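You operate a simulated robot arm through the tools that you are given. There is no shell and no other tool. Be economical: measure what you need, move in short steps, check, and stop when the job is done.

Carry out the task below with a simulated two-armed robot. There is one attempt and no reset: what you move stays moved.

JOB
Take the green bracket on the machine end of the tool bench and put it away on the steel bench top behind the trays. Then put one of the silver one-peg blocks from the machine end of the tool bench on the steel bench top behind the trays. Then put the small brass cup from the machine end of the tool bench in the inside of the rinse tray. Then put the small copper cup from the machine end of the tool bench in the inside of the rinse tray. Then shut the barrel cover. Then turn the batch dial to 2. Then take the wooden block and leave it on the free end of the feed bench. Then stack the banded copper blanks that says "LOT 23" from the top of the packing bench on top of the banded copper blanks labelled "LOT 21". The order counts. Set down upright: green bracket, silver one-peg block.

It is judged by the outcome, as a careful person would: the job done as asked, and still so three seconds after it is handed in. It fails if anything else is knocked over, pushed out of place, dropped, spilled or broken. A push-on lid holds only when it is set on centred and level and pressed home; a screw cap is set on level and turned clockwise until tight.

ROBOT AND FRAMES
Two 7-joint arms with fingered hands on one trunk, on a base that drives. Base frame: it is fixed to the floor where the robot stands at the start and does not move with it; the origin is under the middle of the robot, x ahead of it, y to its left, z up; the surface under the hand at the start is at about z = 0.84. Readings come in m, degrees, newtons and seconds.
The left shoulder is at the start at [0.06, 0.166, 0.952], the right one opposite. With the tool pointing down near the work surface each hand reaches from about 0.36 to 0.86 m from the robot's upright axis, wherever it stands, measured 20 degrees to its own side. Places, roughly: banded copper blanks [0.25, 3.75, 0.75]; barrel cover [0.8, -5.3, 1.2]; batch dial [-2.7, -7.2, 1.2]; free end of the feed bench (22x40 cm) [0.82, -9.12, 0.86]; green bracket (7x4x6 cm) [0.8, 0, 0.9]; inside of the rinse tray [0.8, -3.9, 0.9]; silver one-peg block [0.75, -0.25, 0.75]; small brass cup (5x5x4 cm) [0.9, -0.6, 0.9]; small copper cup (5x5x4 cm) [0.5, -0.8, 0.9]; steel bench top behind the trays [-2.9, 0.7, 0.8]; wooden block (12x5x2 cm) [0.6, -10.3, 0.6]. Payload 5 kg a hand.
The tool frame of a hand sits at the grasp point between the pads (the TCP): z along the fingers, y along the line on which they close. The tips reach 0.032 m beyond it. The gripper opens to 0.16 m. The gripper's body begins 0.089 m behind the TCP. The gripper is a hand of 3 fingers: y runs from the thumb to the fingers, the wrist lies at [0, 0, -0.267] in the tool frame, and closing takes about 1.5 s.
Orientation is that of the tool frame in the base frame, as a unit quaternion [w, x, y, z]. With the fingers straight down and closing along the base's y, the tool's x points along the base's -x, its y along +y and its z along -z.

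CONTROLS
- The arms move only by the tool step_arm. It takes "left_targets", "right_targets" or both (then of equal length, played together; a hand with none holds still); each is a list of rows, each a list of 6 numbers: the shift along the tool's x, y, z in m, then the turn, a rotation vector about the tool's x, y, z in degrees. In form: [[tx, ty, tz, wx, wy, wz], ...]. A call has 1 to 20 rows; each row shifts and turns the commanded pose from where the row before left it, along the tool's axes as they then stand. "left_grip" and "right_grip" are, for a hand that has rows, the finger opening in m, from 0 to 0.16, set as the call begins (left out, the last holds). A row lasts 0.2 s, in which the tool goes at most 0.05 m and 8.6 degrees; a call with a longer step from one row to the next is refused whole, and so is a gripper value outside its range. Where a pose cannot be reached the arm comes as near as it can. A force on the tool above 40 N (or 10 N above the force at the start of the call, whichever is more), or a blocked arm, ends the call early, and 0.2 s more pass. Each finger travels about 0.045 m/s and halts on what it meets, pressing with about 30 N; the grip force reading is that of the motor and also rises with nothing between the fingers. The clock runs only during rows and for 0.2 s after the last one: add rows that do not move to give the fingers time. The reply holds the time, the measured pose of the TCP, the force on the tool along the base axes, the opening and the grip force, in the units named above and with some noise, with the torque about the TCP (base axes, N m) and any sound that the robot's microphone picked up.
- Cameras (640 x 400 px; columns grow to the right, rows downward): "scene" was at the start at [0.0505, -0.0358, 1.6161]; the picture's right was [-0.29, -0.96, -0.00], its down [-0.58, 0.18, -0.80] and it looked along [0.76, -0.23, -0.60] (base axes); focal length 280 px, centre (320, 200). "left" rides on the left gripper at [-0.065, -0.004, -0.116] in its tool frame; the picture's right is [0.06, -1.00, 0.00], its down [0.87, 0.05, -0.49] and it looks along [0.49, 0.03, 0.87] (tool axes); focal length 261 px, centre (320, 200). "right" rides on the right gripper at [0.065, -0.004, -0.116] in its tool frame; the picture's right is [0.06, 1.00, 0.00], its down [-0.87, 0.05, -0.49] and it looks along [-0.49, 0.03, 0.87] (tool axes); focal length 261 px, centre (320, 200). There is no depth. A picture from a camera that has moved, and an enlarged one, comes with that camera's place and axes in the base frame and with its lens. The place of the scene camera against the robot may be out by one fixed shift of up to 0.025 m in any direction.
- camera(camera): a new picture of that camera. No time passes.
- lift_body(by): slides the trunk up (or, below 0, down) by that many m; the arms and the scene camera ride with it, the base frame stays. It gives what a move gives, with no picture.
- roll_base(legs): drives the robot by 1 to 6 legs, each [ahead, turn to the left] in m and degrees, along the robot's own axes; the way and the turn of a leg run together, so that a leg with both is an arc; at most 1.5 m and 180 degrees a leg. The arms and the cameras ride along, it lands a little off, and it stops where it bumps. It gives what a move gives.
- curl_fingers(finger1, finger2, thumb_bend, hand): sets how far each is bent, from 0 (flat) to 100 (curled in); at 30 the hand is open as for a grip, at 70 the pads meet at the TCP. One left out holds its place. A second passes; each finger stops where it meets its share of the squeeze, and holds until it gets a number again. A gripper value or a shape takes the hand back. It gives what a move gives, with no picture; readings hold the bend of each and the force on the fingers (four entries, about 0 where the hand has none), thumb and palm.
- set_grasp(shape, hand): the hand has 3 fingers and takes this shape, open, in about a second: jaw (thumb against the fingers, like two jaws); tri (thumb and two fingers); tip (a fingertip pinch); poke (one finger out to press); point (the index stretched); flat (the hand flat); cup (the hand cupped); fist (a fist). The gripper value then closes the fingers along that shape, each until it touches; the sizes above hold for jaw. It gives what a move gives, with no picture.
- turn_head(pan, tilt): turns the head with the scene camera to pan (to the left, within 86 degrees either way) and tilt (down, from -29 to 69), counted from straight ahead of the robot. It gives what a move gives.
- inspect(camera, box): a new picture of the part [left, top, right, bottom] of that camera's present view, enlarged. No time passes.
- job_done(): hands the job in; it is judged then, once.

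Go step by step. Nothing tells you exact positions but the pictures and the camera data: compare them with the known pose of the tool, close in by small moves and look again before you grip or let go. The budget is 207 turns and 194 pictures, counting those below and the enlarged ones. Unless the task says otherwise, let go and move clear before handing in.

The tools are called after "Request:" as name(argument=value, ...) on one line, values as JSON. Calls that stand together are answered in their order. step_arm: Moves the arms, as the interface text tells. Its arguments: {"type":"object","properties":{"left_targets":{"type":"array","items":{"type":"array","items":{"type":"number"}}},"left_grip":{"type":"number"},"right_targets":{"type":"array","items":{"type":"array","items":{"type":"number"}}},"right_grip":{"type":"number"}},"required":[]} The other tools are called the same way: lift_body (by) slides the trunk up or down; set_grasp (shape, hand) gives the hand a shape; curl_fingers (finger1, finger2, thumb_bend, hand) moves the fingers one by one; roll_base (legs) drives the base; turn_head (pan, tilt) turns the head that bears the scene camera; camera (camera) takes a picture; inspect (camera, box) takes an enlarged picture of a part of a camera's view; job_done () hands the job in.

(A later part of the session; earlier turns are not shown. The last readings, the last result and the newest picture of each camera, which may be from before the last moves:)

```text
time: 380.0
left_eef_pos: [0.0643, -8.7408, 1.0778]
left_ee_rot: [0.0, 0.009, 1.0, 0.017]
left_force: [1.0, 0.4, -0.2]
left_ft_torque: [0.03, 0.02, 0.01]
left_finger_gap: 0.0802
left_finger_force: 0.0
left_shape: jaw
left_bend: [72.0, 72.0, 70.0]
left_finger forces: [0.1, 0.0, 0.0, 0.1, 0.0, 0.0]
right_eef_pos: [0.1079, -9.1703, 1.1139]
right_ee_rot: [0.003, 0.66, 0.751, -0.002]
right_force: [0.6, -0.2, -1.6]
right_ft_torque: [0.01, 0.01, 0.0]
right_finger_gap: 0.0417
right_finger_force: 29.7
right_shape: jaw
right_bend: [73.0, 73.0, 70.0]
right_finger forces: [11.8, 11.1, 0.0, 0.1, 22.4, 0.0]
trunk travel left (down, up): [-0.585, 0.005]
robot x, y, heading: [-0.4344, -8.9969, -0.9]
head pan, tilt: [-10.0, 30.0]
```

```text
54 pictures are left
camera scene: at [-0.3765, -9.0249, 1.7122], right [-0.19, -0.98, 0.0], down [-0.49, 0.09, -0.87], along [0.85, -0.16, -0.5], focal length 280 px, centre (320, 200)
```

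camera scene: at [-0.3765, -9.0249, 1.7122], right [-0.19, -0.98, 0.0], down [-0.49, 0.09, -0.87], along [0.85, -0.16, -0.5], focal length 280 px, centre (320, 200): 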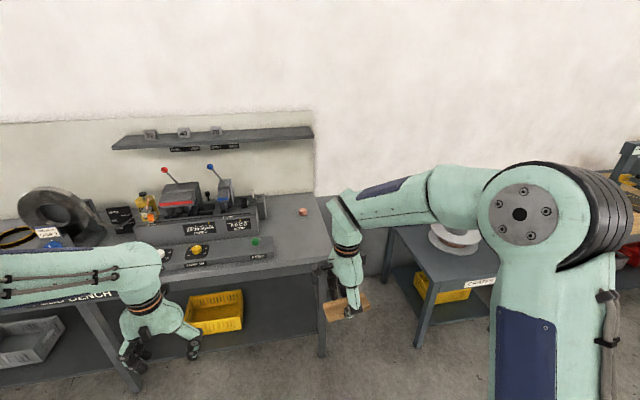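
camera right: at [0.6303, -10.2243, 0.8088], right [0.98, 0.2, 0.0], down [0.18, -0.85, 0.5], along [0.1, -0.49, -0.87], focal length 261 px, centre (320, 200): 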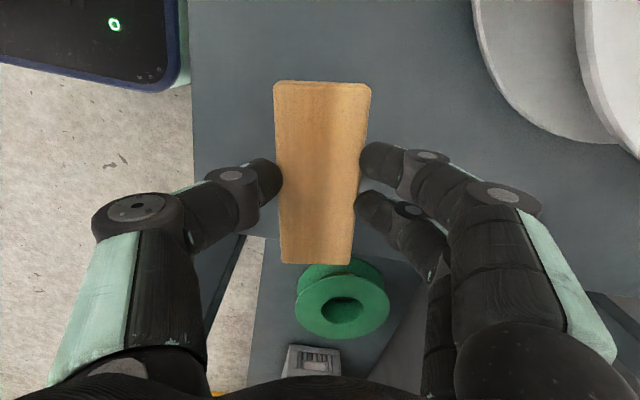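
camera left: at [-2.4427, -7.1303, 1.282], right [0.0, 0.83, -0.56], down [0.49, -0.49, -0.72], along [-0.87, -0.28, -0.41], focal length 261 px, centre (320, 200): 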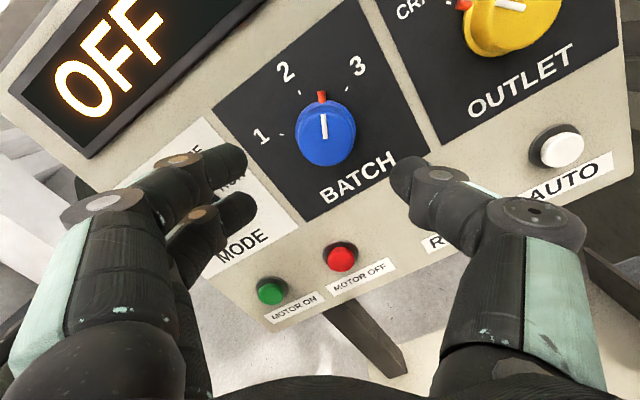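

The free end is the clear strip right of the FEED panel, about y -9.0…-9.22 with a small copper disc at the back. I'll drive up.

Request:
roll_base(legs=[[0.53, 0.9]])

Request:
camera(camera="scene")

Request:
camera(camera="right")

```text
time: 383.0
left_eef_pos: [0.5927, -8.7411, 1.0778]
left_ee_rot: [0.001, 0.003, 1.0, 0.017]
left_force: [-0.6, -0.2, -0.3]
left_ft_torque: [-0.05, -0.02, 0.02]
left_finger_gap: 0.0798
left_finger_force: 0.1
left_shape: jaw
left_bend: [72.0, 72.0, 70.0]
left_finger forces: [0.0, 0.0, 0.0, 0.0, 0.0, 0.0]
right_eef_pos: [0.6398, -9.1693, 1.1135]
right_ee_rot: [0.002, 0.656, 0.755, -0.003]
right_force: [0.4, 0.3, -1.0]
right_ft_torque: [0.03, 0.01, -0.01]
right_finger_gap: 0.0419
right_finger_force: 29.8
right_shape: jaw
right_bend: [73.0, 73.0, 70.0]
right_finger forces: [11.7, 11.1, 0.1, 0.1, 22.5, 0.0]
trunk travel left (down, up): [-0.585, 0.005]
robot x, y, heading: [0.0966, -9.0025, -0.3]
head pan, tilt: [-10.0, 30.0]
```

```text
53 pictures are left
camera scene: at [0.1542, -9.0296, 1.7122], right [-0.18, -0.98, 0.0], down [-0.49, 0.09, -0.87], along [0.85, -0.15, -0.5], focal length 280 px, centre (320, 200)
```

scene: 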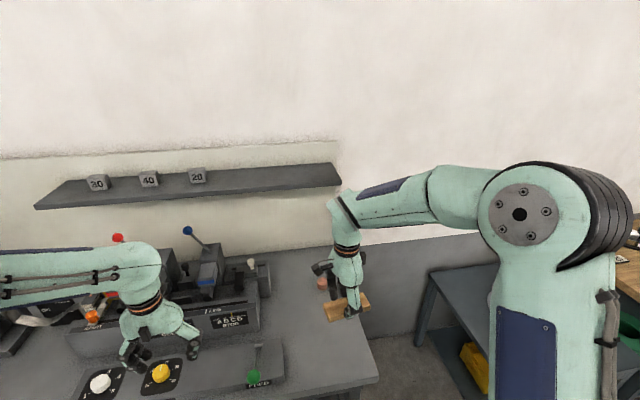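

```text
52 pictures are left
camera right: at [0.6259, -9.106, 1.2288], right [0.98, 0.2, 0.0], down [0.17, -0.85, 0.5], along [0.1, -0.49, -0.87], focal length 261 px, centre (320, 200)
```

right: 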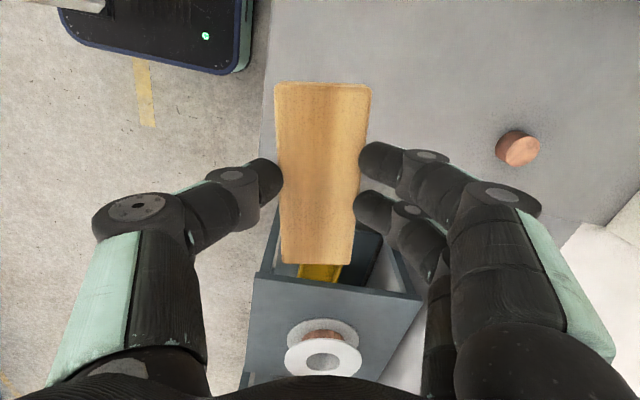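

Right-end edge is y ≈ -9.225; disc at (0.924, -9.17). I'll place the block centred near (0.765, -9.115): move over and lower.

Request:
step_arm(right_targets=[[0.0087, 0.0433, 0, 0, 0, 0], [0.0087, 0.0433, 0, 0, 0, 0], [0.0087, 0.0433, 0, 0, 0, 0], [0, 0, 0.045, 0, 0, 0], [0, 0, 0.045, 0, 0, 0], [0, 0, 0.045, 0, 0, 0], [0, 0, 0.045, 0, 0, 0], [0, 0, 0, 0, 0, 0]])

Request:
camera(camera="right")

Request:
inspect(camera="scene", box=[260, 250, 420, 390])

```text
time: 384.8
left_eef_pos: [0.5906, -8.7414, 1.0769]
left_ee_rot: [0.0, 0.002, 1.0, 0.017]
left_force: [-0.7, 0.8, 0.3]
left_ft_torque: [0.02, 0.0, -0.02]
left_finger_gap: 0.0798
left_finger_force: 0.2
left_shape: jaw
left_bend: [72.0, 72.0, 70.0]
left_finger forces: [0.0, 0.0, 0.0, 0.0, 0.0, 0.1]
right_eef_pos: [0.765, -9.1287, 0.9358]
right_ee_rot: [0.003, 0.656, 0.755, -0.001]
right_force: [-0.1, 0.6, -0.9]
right_ft_torque: [-0.02, -0.02, -0.01]
right_finger_gap: 0.0412
right_finger_force: 30.4
right_shape: jaw
right_bend: [73.0, 73.0, 70.0]
right_finger forces: [11.6, 10.7, 0.0, 0.0, 21.9, 0.0]
trunk travel left (down, up): [-0.585, 0.005]
robot x, y, heading: [0.0972, -9.0034, -0.2]
head pan, tilt: [-10.0, 30.0]
```

```text
51 pictures are left
camera right: at [0.7521, -9.0642, 1.0505], right [0.98, 0.2, 0.0], down [0.17, -0.85, 0.5], along [0.1, -0.49, -0.87], focal length 261 px, centre (320, 200)
```

right: 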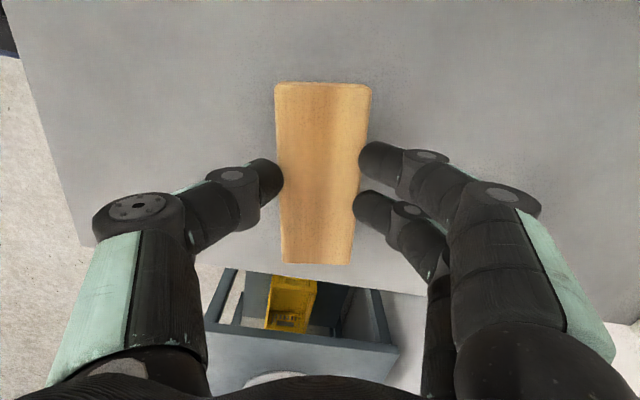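

```text
2.86 times, centred on (340, 320) of scene
camera zoom: at [0.1525, -9.0296, 1.7123], right [-0.18, -0.98, 0.0], down [-0.49, 0.09, -0.87], along [0.85, -0.15, -0.5], focal length 799 px, centre (263, -143)
```

zoom: 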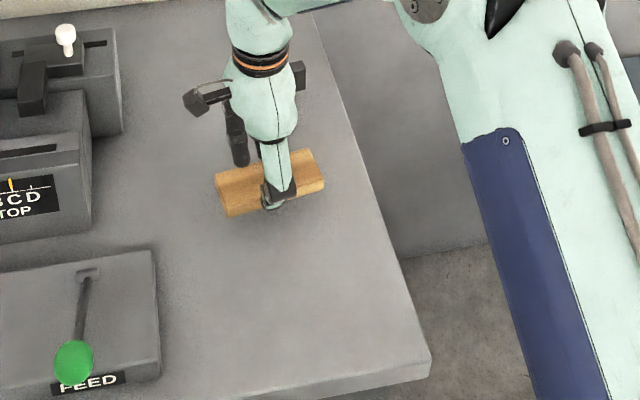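

Request:
step_arm(right_targets=[[0, 0, 0.015, 0, 0, 0], [0, 0, 0.006, 0, 0, 0], [0, 0, 0.004, 0, 0, 0], [0, 0, 0, 0, 0, 0]])

```text
time: 385.8
left_eef_pos: [0.5913, -8.7399, 1.0776]
left_ee_rot: [0.001, 0.002, 1.0, 0.017]
left_force: [0.3, -0.2, -0.2]
left_ft_torque: [-0.02, 0.0, -0.03]
left_finger_gap: 0.0801
left_finger_force: 0.1
left_shape: jaw
left_bend: [72.0, 72.0, 70.0]
left_finger forces: [0.0, 0.1, 0.1, 0.0, 0.0, 0.0]
right_eef_pos: [0.7656, -9.128, 0.911]
right_ee_rot: [0.003, 0.656, 0.755, -0.002]
right_force: [0.0, -0.3, -0.2]
right_ft_torque: [0.02, -0.02, -0.01]
right_finger_gap: 0.0415
right_finger_force: 30.7
right_shape: jaw
right_bend: [73.0, 73.0, 70.0]
right_finger forces: [11.4, 10.7, 0.1, 0.1, 21.9, 0.0]
trunk travel left (down, up): [-0.585, 0.005]
robot x, y, heading: [0.097, -9.0038, -0.3]
head pan, tilt: [-10.0, 30.0]
```

Request:
step_arm(right_targets=[[0, 0, 0.004, 0, 0, 0], [0, 0, 0.003, 0, 0, 0], [0, 0, 0, 0, 0, 0]])

Request:
inspect(camera="scene", box=[290, 280, 370, 340])

```text
time: 386.6
left_eef_pos: [0.591, -8.7401, 1.0778]
left_ee_rot: [0.001, 0.003, 1.0, 0.017]
left_force: [0.1, -0.1, 0.1]
left_ft_torque: [0.02, -0.01, -0.02]
left_finger_gap: 0.0799
left_finger_force: 0.1
left_shape: jaw
left_bend: [72.0, 72.0, 70.0]
left_finger forces: [0.0, 0.0, 0.0, 0.1, 0.0, 0.0]
right_eef_pos: [0.7635, -9.1281, 0.905]
right_ee_rot: [0.004, 0.656, 0.755, -0.001]
right_force: [-1.2, 0.7, 9.8]
right_ft_torque: [0.0, 0.05, 0.03]
right_finger_gap: 0.0414
right_finger_force: 30.4
right_shape: jaw
right_bend: [73.0, 73.0, 70.0]
right_finger forces: [13.3, 13.6, 0.0, 0.0, 27.3, 0.1]
trunk travel left (down, up): [-0.585, 0.005]
robot x, y, heading: [0.0991, -9.0053, -0.3]
head pan, tilt: [-10.0, 30.0]
```

```text
6.67 times, centred on (330, 310) of scene
camera zoom: at [0.1522, -9.0294, 1.7124], right [-0.18, -0.98, 0.0], down [-0.49, 0.09, -0.87], along [0.85, -0.15, -0.5], focal length 1865 px, centre (253, -533)
```

zoom: 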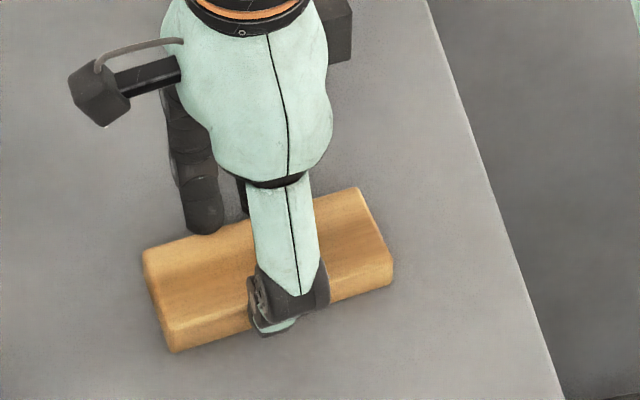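

Contact at 9.8 N. Releasing, lifting, retracting, and turning the hand back.

Request:
step_arm(right_targets=[[0, 0, -0.002, 0, 0, 0], [0, 0, 0, 0, 0, 0], [0, 0, 0, 0, 0, 0], [0, 0, 0, 0, 0, 0], [0, 0, -0.03, 0, 0, 0], [0, 0, -0.045, 0, 0, 0], [0, 0, -0.045, 0, 0, 0], [0, 0, -0.045, 0, 0, 0], [0, -0.045, 0, 0, 0, 0], [0, -0.045, 0, 0, 0, 0], [0, -0.045, 0, 0, 0, -8.5], [0, 0, 0, 0, 0, -8.5], [0, 0, 0, 0, 0, -8.5], [0, 0, 0, 0, 0, -8.5], [0, 0, 0, 0, 0, -8.5], [0, 0, 0, 0, 0, -8.5], [0, 0, 0, 0, 0, -8.5], [0, 0, 0, 0, 0, -8.5], [0, 0, 0, 0, 0, -8.5], [0, 0, 0, 0, 0, -5]], right_grip=0.09)

Request:
camera(camera="scene")

```text
time: 390.8
left_eef_pos: [0.5905, -8.7393, 1.0776]
left_ee_rot: [0.001, 0.003, 1.0, 0.017]
left_force: [-0.3, -0.2, -0.3]
left_ft_torque: [0.04, 0.0, 0.03]
left_finger_gap: 0.0801
left_finger_force: 0.0
left_shape: jaw
left_bend: [72.0, 72.0, 70.0]
left_finger forces: [0.0, 0.1, 0.1, 0.1, 0.0, 0.0]
right_eef_pos: [0.6303, -9.1449, 1.0693]
right_ee_rot: [0.002, 0.004, 1.0, -0.003]
right_force: [-0.2, -0.3, 0.1]
right_ft_torque: [0.0, -0.05, -0.01]
right_finger_gap: 0.0899
right_finger_force: 0.0
right_shape: jaw
right_bend: [72.0, 72.0, 70.0]
right_finger forces: [0.1, 0.0, 0.0, 0.1, 0.1, 0.0]
trunk travel left (down, up): [-0.585, 0.005]
robot x, y, heading: [0.0965, -9.0002, -0.2]
head pan, tilt: [-10.0, 30.0]
```

```text
48 pictures are left
camera scene: at [0.1532, -9.0296, 1.7122], right [-0.18, -0.98, 0.0], down [-0.49, 0.09, -0.87], along [0.85, -0.15, -0.5], focal length 280 px, centre (320, 200)
```

scene: 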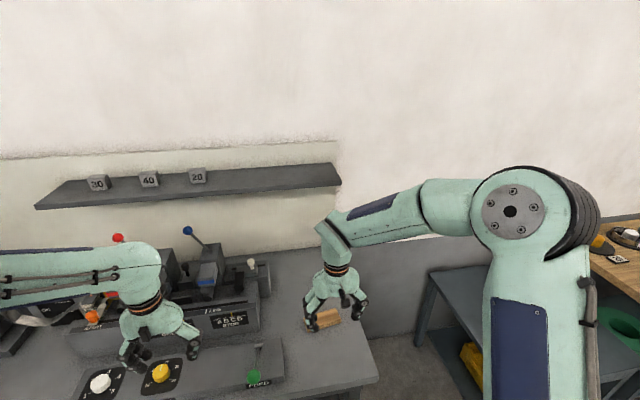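

The block rests on the free end. Last: the packing bench near (0.25, 3.75). Backing off and driving the long way up the aisle.

Request:
roll_base(legs=[[-0.55, 0], [0, 90.2], [1.45, 0], [1.45, 0], [1.45, 0]])

```text
time: 418.4
left_eef_pos: [-0.607, -4.1383, 1.0777]
left_ee_rot: [-0.011, -0.699, 0.714, 0.012]
left_force: [0.2, 0.0, -0.2]
left_ft_torque: [0.03, 0.02, 0.03]
left_finger_gap: 0.0798
left_finger_force: 0.1
left_shape: jaw
left_bend: [72.0, 72.0, 70.0]
left_finger forces: [0.1, 0.0, 0.0, 0.0, 0.0, 0.0]
right_eef_pos: [-0.2033, -4.1058, 1.0697]
right_ee_rot: [0.003, -0.698, 0.716, -0.002]
right_force: [-0.5, 0.7, 0.3]
right_ft_torque: [-0.01, 0.01, -0.02]
right_finger_gap: 0.0894
right_finger_force: 0.1
right_shape: jaw
right_bend: [72.0, 72.0, 70.0]
right_finger forces: [0.0, 0.1, 0.0, 0.0, 0.0, 0.1]
trunk travel left (down, up): [-0.585, 0.005]
robot x, y, heading: [-0.3533, -4.6367, 89.2]
head pan, tilt: [-10.0, 30.0]
```

Request:
roll_base(legs=[[0, 1.3], [1.45, 0], [1.45, 0], [1.45, 0], [1.45, 0], [0.9, 0]])

Request:
turn_head(pan=-15, tilt=20)

Request:
camera(camera="scene")

```text
time: 450.7
left_eef_pos: [-0.5761, 2.5601, 1.078]
left_ee_rot: [-0.011, -0.7, 0.714, 0.012]
left_force: [0.3, 0.1, -0.8]
left_ft_torque: [0.02, 0.0, 0.03]
left_finger_gap: 0.08
left_finger_force: 0.0
left_shape: jaw
left_bend: [72.0, 72.0, 70.0]
left_finger forces: [0.1, 0.1, 0.1, 0.1, 0.1, 0.0]
right_eef_pos: [-0.1718, 2.5945, 1.0686]
right_ee_rot: [0.004, -0.699, 0.715, -0.002]
right_force: [-0.5, 0.3, -0.4]
right_ft_torque: [-0.04, -0.04, -0.03]
right_finger_gap: 0.0896
right_finger_force: 0.0
right_shape: jaw
right_bend: [72.0, 72.0, 70.0]
right_finger forces: [0.0, 0.1, 0.0, 0.0, 0.0, 0.0]
trunk travel left (down, up): [-0.585, 0.005]
robot x, y, heading: [-0.3184, 2.0596, 88.9]
head pan, tilt: [-10.0, 30.0]
```

```text
time: 451.4
left_eef_pos: [-0.5754, 2.5598, 1.0779]
left_ee_rot: [-0.011, -0.7, 0.713, 0.013]
left_force: [0.4, -0.1, -1.2]
left_ft_torque: [-0.03, -0.02, 0.03]
left_finger_gap: 0.08
left_finger_force: 0.1
left_shape: jaw
left_bend: [72.0, 72.0, 70.0]
left_finger forces: [0.0, 0.0, 0.0, 0.0, 0.1, 0.0]
right_eef_pos: [-0.1708, 2.5932, 1.0691]
right_ee_rot: [0.003, -0.699, 0.715, -0.001]
right_force: [-0.5, 0.7, -0.4]
right_ft_torque: [-0.01, 0.0, 0.0]
right_finger_gap: 0.0896
right_finger_force: 0.0
right_shape: jaw
right_bend: [72.0, 72.0, 70.0]
right_finger forces: [0.0, 0.0, 0.0, 0.1, 0.1, 0.1]
trunk travel left (down, up): [-0.585, 0.005]
robot x, y, heading: [-0.322, 2.0641, 89.0]
head pan, tilt: [-15.0, 20.0]
```

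```text
47 pictures are left
camera scene: at [-0.2977, 2.1112, 1.7282], right [0.96, -0.28, 0.0], down [-0.09, -0.33, -0.94], along [0.26, 0.9, -0.34], focal length 280 px, centre (320, 200)
```

scene: 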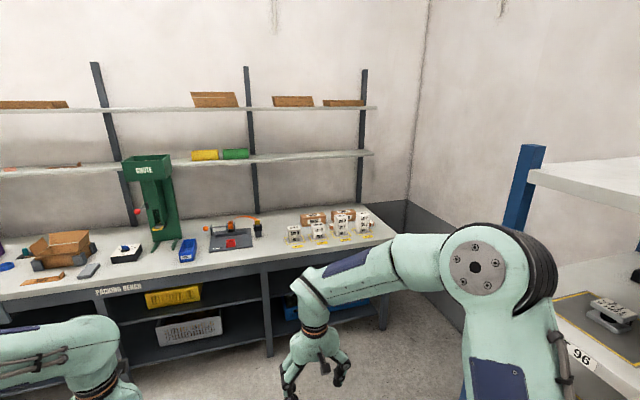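

Request:
inspect(camera="scene", box=[270, 195, 390, 265])

```text
5.33 times, centred on (330, 230) of scene
camera zoom: at [-0.2977, 2.1112, 1.7282], right [0.96, -0.28, 0.0], down [-0.09, -0.33, -0.94], along [0.26, 0.9, -0.34], focal length 1492 px, centre (267, 40)
```

zoom: 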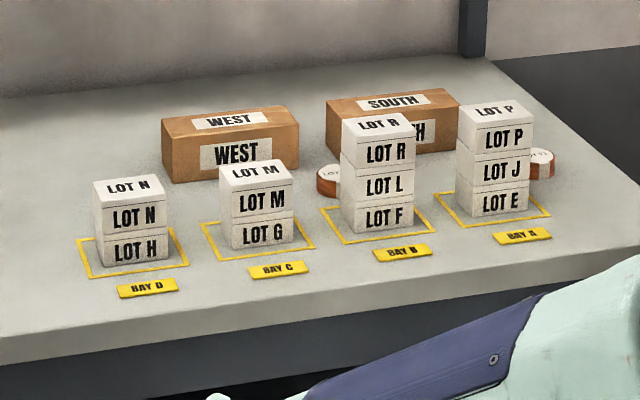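

The round copper blanks with white labels are behind the white stacks. I'll move nearer (to about (0.1, 2.77)), keeping clear of the shelf on the right.

Request:
roll_base(legs=[[0, -30], [0.8, 0], [0, 31]])

Request:
turn_head(pan=-10, tilt=32)

Request:
camera(camera="scene")

Request:
inspect(camera="scene", box=[260, 110, 440, 230])

```text
time: 458.8
left_eef_pos: [-0.1906, 3.2423, 1.0775]
left_ee_rot: [0.012, 0.713, -0.701, -0.012]
left_force: [-0.4, 0.0, 0.2]
left_ft_torque: [-0.02, -0.02, 0.02]
left_finger_gap: 0.0797
left_finger_force: 0.0
left_shape: jaw
left_bend: [72.0, 72.0, 70.0]
left_finger forces: [0.1, 0.0, 0.1, 0.1, 0.0, 0.0]
right_eef_pos: [0.2143, 3.2904, 1.0706]
right_ee_rot: [-0.003, 0.712, -0.702, 0.002]
right_force: [0.0, 1.0, 0.7]
right_ft_torque: [0.01, -0.03, -0.04]
right_finger_gap: 0.0896
right_finger_force: 0.1
right_shape: jaw
right_bend: [72.0, 72.0, 70.0]
right_finger forces: [0.1, 0.0, 0.1, 0.0, 0.1, 0.1]
trunk travel left (down, up): [-0.585, 0.005]
robot x, y, heading: [0.0865, 2.7542, 90.9]
head pan, tilt: [-15.0, 20.0]
```

```text
time: 459.5
left_eef_pos: [-0.1882, 3.2434, 1.0771]
left_ee_rot: [0.011, 0.713, -0.701, -0.013]
left_force: [-0.2, 0.1, 0.3]
left_ft_torque: [-0.01, -0.01, 0.0]
left_finger_gap: 0.0799
left_finger_force: 0.0
left_shape: jaw
left_bend: [72.0, 72.0, 70.0]
left_finger forces: [0.1, 0.0, 0.0, 0.0, 0.0, 0.1]
right_eef_pos: [0.2146, 3.2908, 1.0689]
right_ee_rot: [-0.002, 0.712, -0.702, 0.002]
right_force: [-1.3, -0.2, 1.0]
right_ft_torque: [-0.05, 0.01, 0.01]
right_finger_gap: 0.0898
right_finger_force: 0.0
right_shape: jaw
right_bend: [72.0, 72.0, 70.0]
right_finger forces: [0.0, 0.1, 0.0, 0.0, 0.0, 0.0]
trunk travel left (down, up): [-0.585, 0.005]
robot x, y, heading: [0.0858, 2.7514, 91.3]
head pan, tilt: [-10.0, 32.0]
```

```text
45 pictures are left
camera scene: at [0.0965, 2.8023, 1.7091], right [0.99, -0.16, 0.0], down [-0.08, -0.52, -0.85], along [0.13, 0.84, -0.53], focal length 280 px, centre (320, 200)
```

scene: 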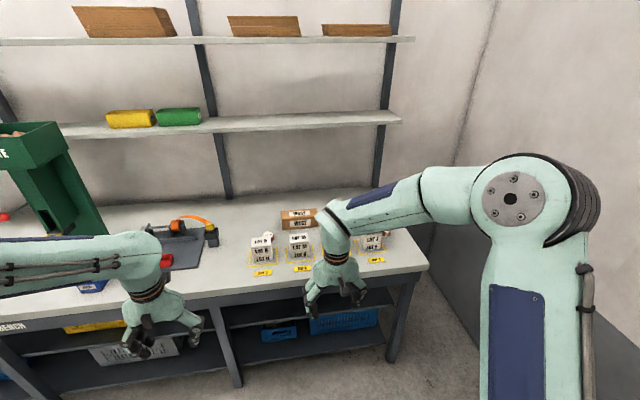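

```text
3.33 times, centred on (350, 170) of scene
camera zoom: at [0.0965, 2.8023, 1.7091], right [0.99, -0.16, 0.0], down [-0.08, -0.52, -0.85], along [0.13, 0.84, -0.53], focal length 932 px, centre (220, 300)
```

zoom: 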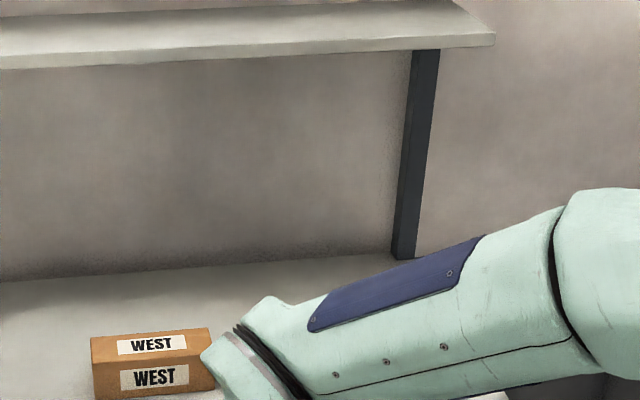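

Request:
step_arm(right_targets=[[0, -0.04, 0, 0, 0, 0], [0, -0.04, 0, 0, 0, 0], [0, -0.04, 0, 0, 0, 0], [0, -0.04, 0, 0, 0, 0], [0, -0.04, 0, 0, 0, 0], [0, -0.02, 0, 0, 0, 0], [0, 0, 0, 0, 0, 0]])

Request:
inspect(camera="scene", box=[235, 195, 415, 285])

```text
time: 461.1
left_eef_pos: [-0.1887, 3.2429, 1.0772]
left_ee_rot: [0.011, 0.713, -0.701, -0.013]
left_force: [0.0, -0.9, -0.7]
left_ft_torque: [0.0, 0.0, -0.03]
left_finger_gap: 0.08
left_finger_force: 0.0
left_shape: jaw
left_bend: [72.0, 72.0, 70.0]
left_finger forces: [0.1, 0.0, 0.0, 0.0, 0.0, 0.0]
right_eef_pos: [0.4347, 3.2938, 1.0704]
right_ee_rot: [-0.004, 0.712, -0.702, 0.002]
right_force: [0.4, -0.1, -1.2]
right_ft_torque: [0.01, -0.02, -0.01]
right_finger_gap: 0.0897
right_finger_force: 0.1
right_shape: jaw
right_bend: [72.0, 72.0, 70.0]
right_finger forces: [0.0, 0.0, 0.0, 0.0, 0.0, 0.0]
trunk travel left (down, up): [-0.585, 0.005]
robot x, y, heading: [0.0846, 2.7525, 90.9]
head pan, tilt: [-10.0, 32.0]
```

```text
3.56 times, centred on (325, 240) of scene
camera zoom: at [0.0963, 2.8023, 1.7091], right [0.99, -0.16, 0.0], down [-0.08, -0.52, -0.85], along [0.13, 0.84, -0.53], focal length 995 px, centre (302, 58)
```

zoom: 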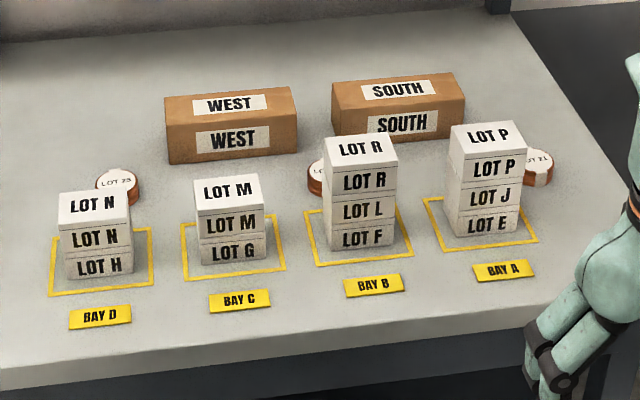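

Request:
inspect(camera="scene", box=[255, 225, 285, 255])

Request:
inspect(camera="scene", box=[370, 220, 400, 250])

```text
13.33 times, centred on (270, 240) of scene
camera zoom: at [0.0963, 2.8023, 1.7091], right [0.99, -0.16, 0.0], down [-0.08, -0.52, -0.85], along [0.13, 0.84, -0.53], focal length 3730 px, centre (987, -333)
```

zoom: 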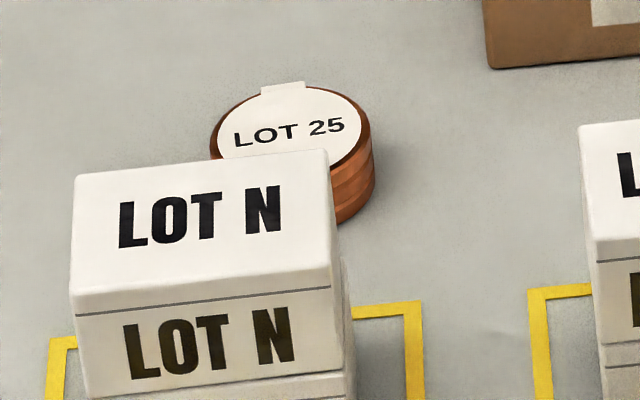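

```text
13.33 times, centred on (385, 235) of scene
camera zoom: at [0.0963, 2.8023, 1.7091], right [0.99, -0.16, 0.0], down [-0.08, -0.52, -0.85], along [0.13, 0.84, -0.53], focal length 3730 px, centre (-547, -267)
```

zoom: 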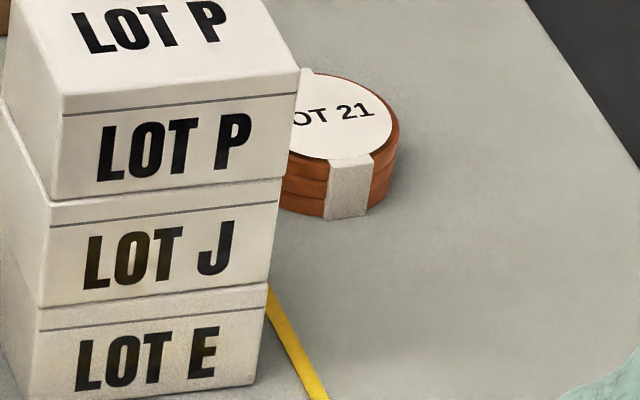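

LOT 25 is on the left and LOT 21 on the right; LOT 23 should be the middle one behind stack R. Let me check the space on my right (shelf) before positioning the base.

Request:
turn_head(pan=-60, tilt=40)

Request:
camera(camera="scene")

```text
time: 462.3
left_eef_pos: [-0.1892, 3.2429, 1.0758]
left_ee_rot: [0.012, 0.713, -0.701, -0.012]
left_force: [0.2, -0.7, -0.7]
left_ft_torque: [-0.01, 0.03, 0.01]
left_finger_gap: 0.0796
left_finger_force: 0.2
left_shape: jaw
left_bend: [72.0, 72.0, 70.0]
left_finger forces: [0.0, 0.1, 0.0, 0.0, 0.0, 0.1]
right_eef_pos: [0.4338, 3.2944, 1.0698]
right_ee_rot: [-0.003, 0.712, -0.702, 0.001]
right_force: [-0.2, 0.3, -0.5]
right_ft_torque: [0.01, 0.03, 0.03]
right_finger_gap: 0.0899
right_finger_force: 0.1
right_shape: jaw
right_bend: [72.0, 72.0, 70.0]
right_finger forces: [0.0, 0.0, 0.1, 0.0, 0.0, 0.0]
trunk travel left (down, up): [-0.585, 0.005]
robot x, y, heading: [0.0824, 2.7539, 91.0]
head pan, tilt: [-60.0, 40.0]
```

```text
40 pictures are left
camera scene: at [0.1552, 2.7577, 1.6969], right [0.52, -0.86, 0.0], down [-0.55, -0.33, -0.77], along [0.66, 0.4, -0.64], focal length 280 px, centre (320, 200)
```

scene: 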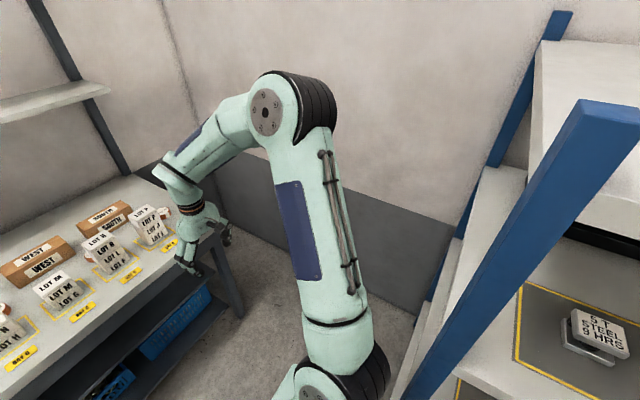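

The shelf post stands at about (0.8, 2.58), so (0.48, 3.2) is free. I'll tuck the right hand back and drive there facing the bench.

Request:
step_arm(right_targets=[[0.04, 0, 0, 0, 0, 0], [0.04, 0, 0, 0, 0, 0], [0.04, 0, 0, 0, 0, 0], [0, 0, 0, 0, 0, 0]], left_targets=[[0.02, 0, -0.03, 0, 0, 0], [0.02, 0, -0.03, 0, 0, 0], [0.02, 0, -0.02, 0, 0, 0], [0, 0, 0, 0, 0, 0]])

Request:
roll_base(legs=[[0, -42], [0.58, 0], [0, 41.3]])

Request:
turn_head(pan=0, tilt=50)

Request:
camera(camera="scene")

```text
time: 463.3
left_eef_pos: [-0.1848, 3.1828, 1.1573]
left_ee_rot: [0.011, 0.712, -0.702, -0.013]
left_force: [-0.1, -0.6, -0.1]
left_ft_torque: [0.0, 0.02, 0.02]
left_finger_gap: 0.0796
left_finger_force: 0.1
left_shape: jaw
left_bend: [72.0, 72.0, 70.0]
left_finger forces: [0.0, 0.1, 0.0, 0.0, 0.1, 0.1]
right_eef_pos: [0.4369, 3.1741, 1.0721]
right_ee_rot: [-0.004, 0.712, -0.702, 0.001]
right_force: [0.4, 0.6, 0.6]
right_ft_torque: [0.02, -0.03, 0.03]
right_finger_gap: 0.0899
right_finger_force: 0.0
right_shape: jaw
right_bend: [72.0, 72.0, 70.0]
right_finger forces: [0.1, 0.1, 0.0, 0.1, 0.0, 0.0]
trunk travel left (down, up): [-0.585, 0.005]
robot x, y, heading: [0.083, 2.7546, 90.9]
head pan, tilt: [-60.0, 40.0]
```

```text
time: 464.9
left_eef_pos: [-0.0093, 3.2564, 1.1553]
left_ee_rot: [-0.011, -0.572, 0.82, 0.014]
left_force: [-0.7, -0.5, -0.1]
left_ft_torque: [0.01, -0.05, 0.01]
left_finger_gap: 0.0799
left_finger_force: 0.1
left_shape: jaw
left_bend: [72.0, 72.0, 70.0]
left_finger forces: [0.1, 0.1, 0.0, 0.0, 0.0, 0.0]
right_eef_pos: [0.5617, 3.0247, 1.0655]
right_ee_rot: [-0.006, -0.575, 0.818, -0.004]
right_force: [-0.8, -0.3, 0.1]
right_ft_torque: [0.02, -0.04, 0.0]
right_finger_gap: 0.09
right_finger_force: 0.0
right_shape: jaw
right_bend: [72.0, 72.0, 70.0]
right_finger forces: [0.0, 0.1, 0.1, 0.1, 0.1, 0.1]
trunk travel left (down, up): [-0.585, 0.005]
robot x, y, heading: [0.0853, 2.7568, 70.7]
head pan, tilt: [-60.0, 40.0]
stopped in leg 1: the robot was blocked; the commanded pose is now the measured one
```

```text
time: 466.2
left_eef_pos: [-0.0079, 3.2581, 1.154]
left_ee_rot: [-0.011, -0.572, 0.82, 0.013]
left_force: [-0.4, 1.1, 0.1]
left_ft_torque: [-0.03, 0.0, 0.01]
left_finger_gap: 0.0798
left_finger_force: 0.1
left_shape: jaw
left_bend: [72.0, 72.0, 70.0]
left_finger forces: [0.0, 0.1, 0.1, 0.0, 0.0, 0.0]
right_eef_pos: [0.563, 3.025, 1.0648]
right_ee_rot: [-0.006, -0.573, 0.819, -0.005]
right_force: [-0.2, 0.6, -0.1]
right_ft_torque: [0.03, 0.03, 0.0]
right_finger_gap: 0.0899
right_finger_force: 0.1
right_shape: jaw
right_bend: [72.0, 72.0, 70.0]
right_finger forces: [0.1, 0.0, 0.1, 0.0, 0.0, 0.0]
trunk travel left (down, up): [-0.585, 0.005]
robot x, y, heading: [0.0829, 2.7554, 70.4]
head pan, tilt: [0.0, 50.0]
```

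```text
39 pictures are left
camera scene: at [0.1015, 2.7974, 1.6824], right [0.94, -0.34, 0.0], down [-0.26, -0.72, -0.64], along [0.21, 0.6, -0.77], focal length 280 px, centre (320, 200)
```

scene: 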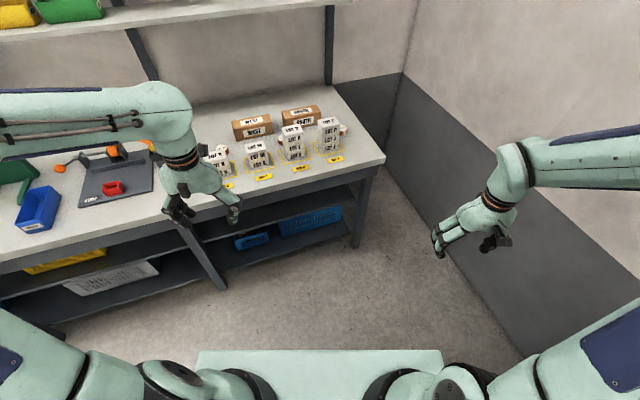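

The right elbow touched the shelf post while turning. I'll bring the right hand inward to tuck the elbow, then go forward before turning less.

Request:
step_arm(right_targets=[[-0.03, 0.03, 0, 0, 0, 0], [-0.03, 0.035, 0, 0, 0, 0], [-0.02, 0.04, 0, 0, 0, 0], [0, 0.04, 0, 0, 0, 0], [0, 0, 0, 0, 0, 0]])

Request:
roll_base(legs=[[0.3, 0], [0, -24], [0.24, 0], [0, 43.5]])

Request:
camera(camera="scene")

```text
time: 467.4
left_eef_pos: [-0.0097, 3.2518, 1.1568]
left_ee_rot: [-0.009, -0.571, 0.821, 0.015]
left_force: [-0.3, -0.9, -0.1]
left_ft_torque: [0.01, 0.03, 0.02]
left_finger_gap: 0.0799
left_finger_force: 0.0
left_shape: jaw
left_bend: [72.0, 72.0, 70.0]
left_finger forces: [0.0, 0.0, 0.0, 0.0, 0.0, 0.0]
right_eef_pos: [0.4534, 3.1446, 1.0659]
right_ee_rot: [-0.003, -0.573, 0.819, -0.004]
right_force: [-0.5, 0.1, 0.0]
right_ft_torque: [-0.01, 0.01, 0.02]
right_finger_gap: 0.0897
right_finger_force: 0.1
right_shape: jaw
right_bend: [72.0, 72.0, 70.0]
right_finger forces: [0.0, 0.0, 0.0, 0.1, 0.0, 0.0]
trunk travel left (down, up): [-0.585, 0.005]
robot x, y, heading: [0.0816, 2.7526, 70.2]
head pan, tilt: [0.0, 50.0]
```

```text
time: 474.2
left_eef_pos: [0.1002, 3.6485, 1.1575]
left_ee_rot: [-0.011, -0.7, 0.714, 0.012]
left_force: [-0.4, 0.1, 0.5]
left_ft_torque: [0.01, -0.03, -0.01]
left_finger_gap: 0.0796
left_finger_force: 0.1
left_shape: jaw
left_bend: [72.0, 72.0, 70.0]
left_finger forces: [0.0, 0.1, 0.0, 0.0, 0.1, 0.1]
right_eef_pos: [0.5724, 3.7, 1.0661]
right_ee_rot: [-0.001, -0.702, 0.712, -0.004]
right_force: [-0.8, -0.3, 0.2]
right_ft_torque: [0.02, 0.0, 0.0]
right_finger_gap: 0.0899
right_finger_force: 0.0
right_shape: jaw
right_bend: [72.0, 72.0, 70.0]
right_finger forces: [0.1, 0.0, 0.0, 0.0, 0.0, 0.0]
trunk travel left (down, up): [-0.585, 0.005]
robot x, y, heading: [0.3512, 3.2124, 89.5]
head pan, tilt: [0.0, 50.0]
```

```text
38 pictures are left
camera scene: at [0.3504, 3.2477, 1.6827], right [1.0, -0.01, 0.0], down [-0.01, -0.77, -0.64], along [0.01, 0.64, -0.77], focal length 280 px, centre (320, 200)
```

scene: 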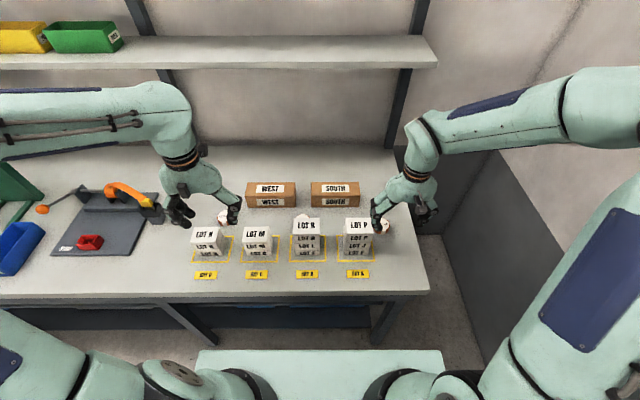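

Request:
inspect(camera="scene", box=[210, 170, 410, 285])

```text
3.20 times, centred on (310, 228) of scene
camera zoom: at [0.3504, 3.2477, 1.6827], right [1.0, -0.01, 0.0], down [-0.01, -0.77, -0.64], along [0.01, 0.64, -0.77], focal length 895 px, centre (352, 112)
```

zoom: 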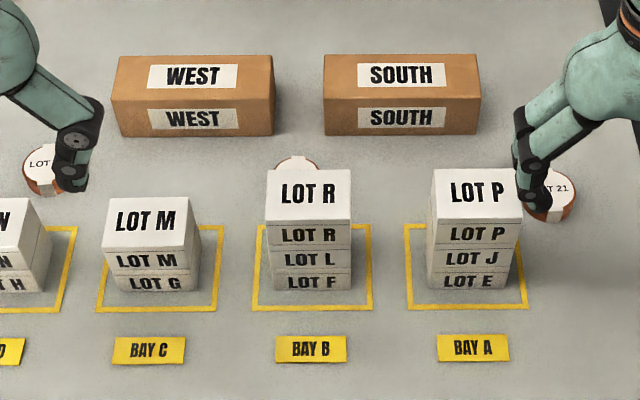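

LOT 23's disc lies behind stack R, about (0.30, 3.824); LOT 21 about (0.572, 3.80). Moving the right hand away to the right, the left over LOT 23.

Request:
step_arm(left_targets=[[-0.029, -0.033, -0.005, 0, 0, 0], [-0.029, -0.033, 0, 0, 0, 0], [-0.029, -0.033, 0, 0, 0, 0], [-0.029, -0.033, 0, 0, 0, 0], [-0.029, -0.033, 0, 0, 0, 0], [-0.029, -0.033, 0, 0, 0, 0], [0, 0, 0, 0, 0, 0]], right_targets=[[0, 0, -0.03, 0, 0, 0], [0.01, -0.035, -0.02, 0, 0, 0], [0.01, -0.035, 0, 0, 0, 0], [0.01, -0.035, 0, 0, 0, 0], [0.01, -0.035, 0, 0, 0, 0], [0.01, -0.02, 0, 0, 0, 0], [0, 0, 0, 0, 0, 0]], left_grip=0.09)

Request:
camera(camera="left")

Request:
camera(camera="scene")

```text
time: 475.8
left_eef_pos: [0.3, 3.8191, 1.1568]
left_ee_rot: [-0.011, -0.7, 0.714, 0.013]
left_force: [-0.3, -0.3, 0.7]
left_ft_torque: [-0.01, 0.0, 0.05]
left_finger_gap: 0.0895
left_finger_force: 0.1
left_shape: jaw
left_bend: [72.0, 72.0, 70.0]
left_finger forces: [0.1, 0.0, 0.0, 0.0, 0.1, 0.1]
right_eef_pos: [0.7313, 3.6482, 1.1177]
right_ee_rot: [-0.001, -0.702, 0.712, -0.004]
right_force: [-1.2, 0.2, 0.5]
right_ft_torque: [-0.01, -0.08, 0.0]
right_finger_gap: 0.09
right_finger_force: 0.2
right_shape: jaw
right_bend: [72.0, 72.0, 70.0]
right_finger forces: [0.1, 0.1, 0.0, 0.1, 0.0, 0.0]
trunk travel left (down, up): [-0.585, 0.005]
robot x, y, heading: [0.35, 3.2103, 89.4]
head pan, tilt: [0.0, 50.0]
```

```text
36 pictures are left
camera left: at [0.308, 3.8846, 1.2712], right [1.0, -0.08, -0.03], down [-0.05, -0.87, 0.49], along [-0.07, -0.49, -0.87], focal length 261 px, centre (320, 200)
```

left: 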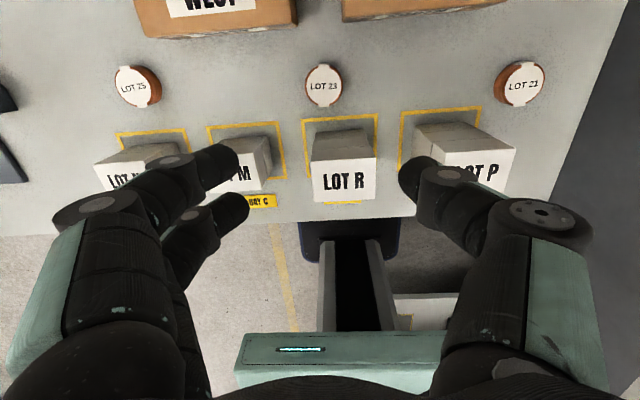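

```text
35 pictures are left
camera scene: at [0.3493, 3.2475, 1.6827], right [1.0, -0.01, 0.0], down [-0.01, -0.77, -0.64], along [0.01, 0.64, -0.77], focal length 280 px, centre (320, 200)
```

scene: 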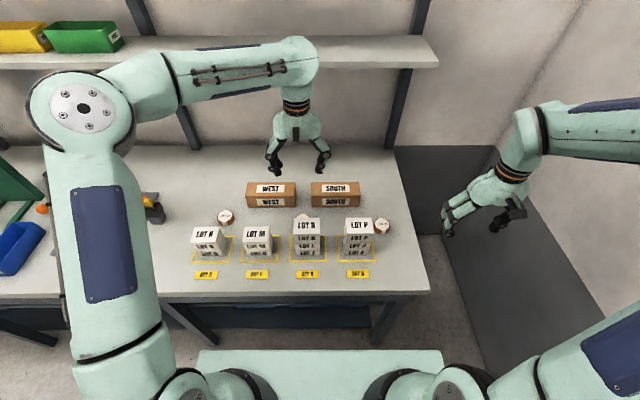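

Labels confirmed: LOT 23 in the middle, LOT 21 right. LOT 23 is at (0.296, 3.845). I'll align above it (correcting a 2° lean) and descend to z ≈ 1.03 for a check.

Request:
step_arm(left_targets=[[-0.015, 0.002, 0, 1.95, 0, 0], [-0.014, 0.002, 0, 0, 0, 0], [0, 0, 0.04, 0, 0, 0], [0, 0, 0.04, 0, 0, 0], [0, 0, 0.04, 0, 0, 0], [0, 0, 0, 0, 0, 0]], left_grip=0.085)

Request:
camera(camera="left")

Request:
inspect(camera="scene", box=[210, 120, 410, 260])

```text
time: 477.2
left_eef_pos: [0.2984, 3.8485, 1.0363]
left_ee_rot: [0.0, -0.7, 0.714, 0.001]
left_force: [-0.3, -0.6, 0.0]
left_ft_torque: [0.01, 0.01, 0.0]
left_finger_gap: 0.0857
left_finger_force: 0.1
left_shape: jaw
left_bend: [72.0, 72.0, 70.0]
left_finger forces: [0.0, 0.0, 0.0, 0.0, 0.0, 0.0]
right_eef_pos: [0.7312, 3.6466, 1.1172]
right_ee_rot: [-0.002, -0.702, 0.712, -0.004]
right_force: [-1.1, -0.1, 0.2]
right_ft_torque: [0.02, -0.03, 0.03]
right_finger_gap: 0.0898
right_finger_force: 0.0
right_shape: jaw
right_bend: [72.0, 72.0, 70.0]
right_finger forces: [0.1, 0.0, 0.0, 0.0, 0.0, 0.1]
trunk travel left (down, up): [-0.585, 0.005]
robot x, y, heading: [0.3502, 3.2133, 89.7]
head pan, tilt: [0.0, 50.0]
```

```text
34 pictures are left
camera left: at [0.3027, 3.9134, 1.151], right [1.0, -0.08, 0.0], down [-0.07, -0.87, 0.49], along [-0.04, -0.49, -0.87], focal length 261 px, centre (320, 200)
```

left: 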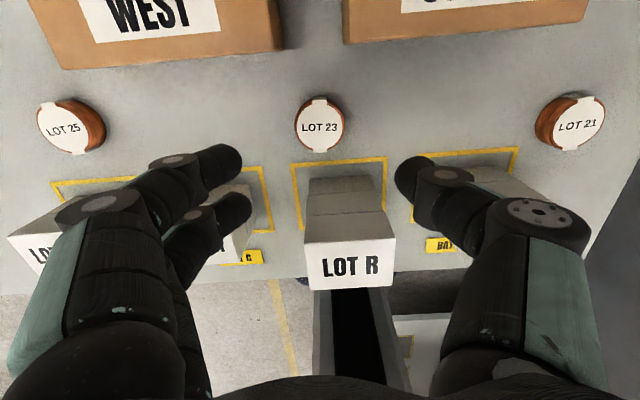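

```text
2.86 times, centred on (310, 190) of scene
camera zoom: at [0.3512, 3.2474, 1.6827], right [1.0, -0.01, 0.0], down [-0.01, -0.77, -0.64], along [0.01, 0.64, -0.77], focal length 799 px, centre (349, 229)
```

zoom: 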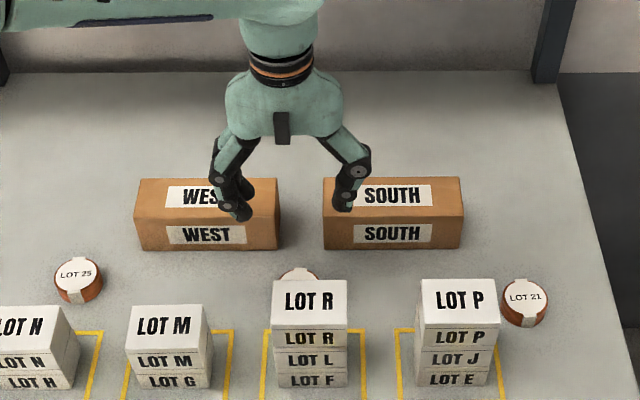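

Aligned over LOT 23. Descending around it.

Request:
step_arm(left_targets=[[0.002, 0.001, 0.04, 0, 0, 0], [0, 0, 0.04, 0, 0, 0], [0, 0, 0.04, 0, 0, 0], [0, 0, 0.025, 0, 0, 0], [0, 0, 0.01, 0, 0, 0], [0, 0, 0, 0, 0, 0]], left_grip=0.085)

Request:
camera(camera="left")

Request:
inspect(camera="scene", box=[240, 170, 380, 270])

```text
time: 478.6
left_eef_pos: [0.2963, 3.8475, 0.881]
left_ee_rot: [0.001, -0.7, 0.714, 0.001]
left_force: [-0.5, 0.4, 0.6]
left_ft_torque: [0.01, 0.01, 0.02]
left_finger_gap: 0.0854
left_finger_force: 0.1
left_shape: jaw
left_bend: [72.0, 72.0, 70.0]
left_finger forces: [0.1, 0.0, 0.0, 0.1, 0.1, 0.0]
right_eef_pos: [0.7317, 3.6491, 1.1157]
right_ee_rot: [-0.001, -0.702, 0.712, -0.004]
right_force: [0.0, 0.8, 0.2]
right_ft_torque: [-0.01, 0.01, -0.01]
right_finger_gap: 0.0897
right_finger_force: 0.0
right_shape: jaw
right_bend: [72.0, 72.0, 70.0]
right_finger forces: [0.0, 0.1, 0.0, 0.0, 0.0, 0.0]
trunk travel left (down, up): [-0.585, 0.005]
robot x, y, heading: [0.3493, 3.2121, 89.4]
head pan, tilt: [0.0, 50.0]
```

```text
32 pictures are left
camera left: at [0.3011, 3.9121, 0.9958], right [1.0, -0.08, 0.0], down [-0.07, -0.87, 0.49], along [-0.04, -0.49, -0.87], focal length 261 px, centre (320, 200)
```

left: 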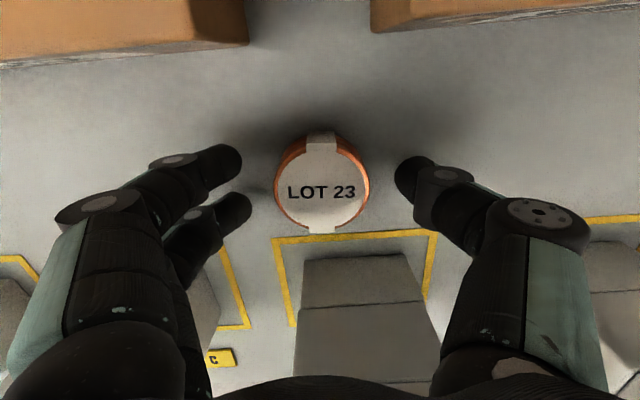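

```text
4.00 times, centred on (310, 220) of scene
camera zoom: at [0.351, 3.2478, 1.6827], right [1.0, -0.01, 0.0], down [-0.01, -0.77, -0.64], along [0.01, 0.64, -0.77], focal length 1119 px, centre (360, 120)
```

zoom: 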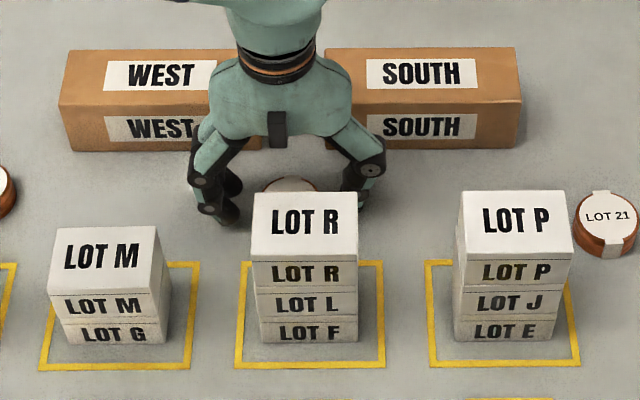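

The disc top is slightly lower than thought. Lowering in small steps before closing.

Request:
step_arm(left_targets=[[0.003, 0, 0.008, 0, 0, 0], [0, 0, 0.006, 0, 0, 0], [0, 0, 0, 0, 0, 0]])

Request:
inspect(camera="left", box=[200, 100, 440, 260])

```text
time: 479.4
left_eef_pos: [0.2973, 3.8457, 0.8729]
left_ee_rot: [0.004, -0.7, 0.714, 0.004]
left_force: [-0.5, -4.5, 23.4]
left_ft_torque: [-0.29, 1.41, 0.23]
left_finger_gap: 0.0855
left_finger_force: 0.0
left_shape: jaw
left_bend: [73.0, 73.0, 70.0]
left_finger forces: [9.5, 13.8, 0.0, 0.0, 0.0, 0.0]
right_eef_pos: [0.7315, 3.6468, 1.1166]
right_ee_rot: [-0.001, -0.702, 0.712, -0.004]
right_force: [0.8, -0.3, 0.9]
right_ft_torque: [-0.04, 0.05, -0.01]
right_finger_gap: 0.0894
right_finger_force: 0.0
right_shape: jaw
right_bend: [72.0, 72.0, 70.0]
right_finger forces: [0.0, 0.0, 0.0, 0.0, 0.1, 0.0]
trunk travel left (down, up): [-0.585, 0.005]
robot x, y, heading: [0.3539, 3.2105, 90.0]
head pan, tilt: [0.0, 50.0]
stopped in row 3 (left hand): the force on the tool passed its limit at 42 N (the readings are from after the stop); the commanded pose is now the measured one
```

```text
2.50 times, centred on (320, 180) of left
camera zoom: at [0.3021, 3.9099, 0.9883], right [1.0, -0.08, 0.0], down [-0.07, -0.87, 0.48], along [-0.04, -0.48, -0.88], focal length 652 px, centre (320, 250)
```

zoom: 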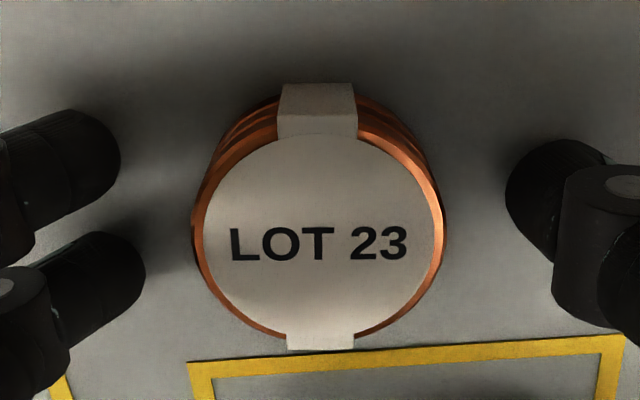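

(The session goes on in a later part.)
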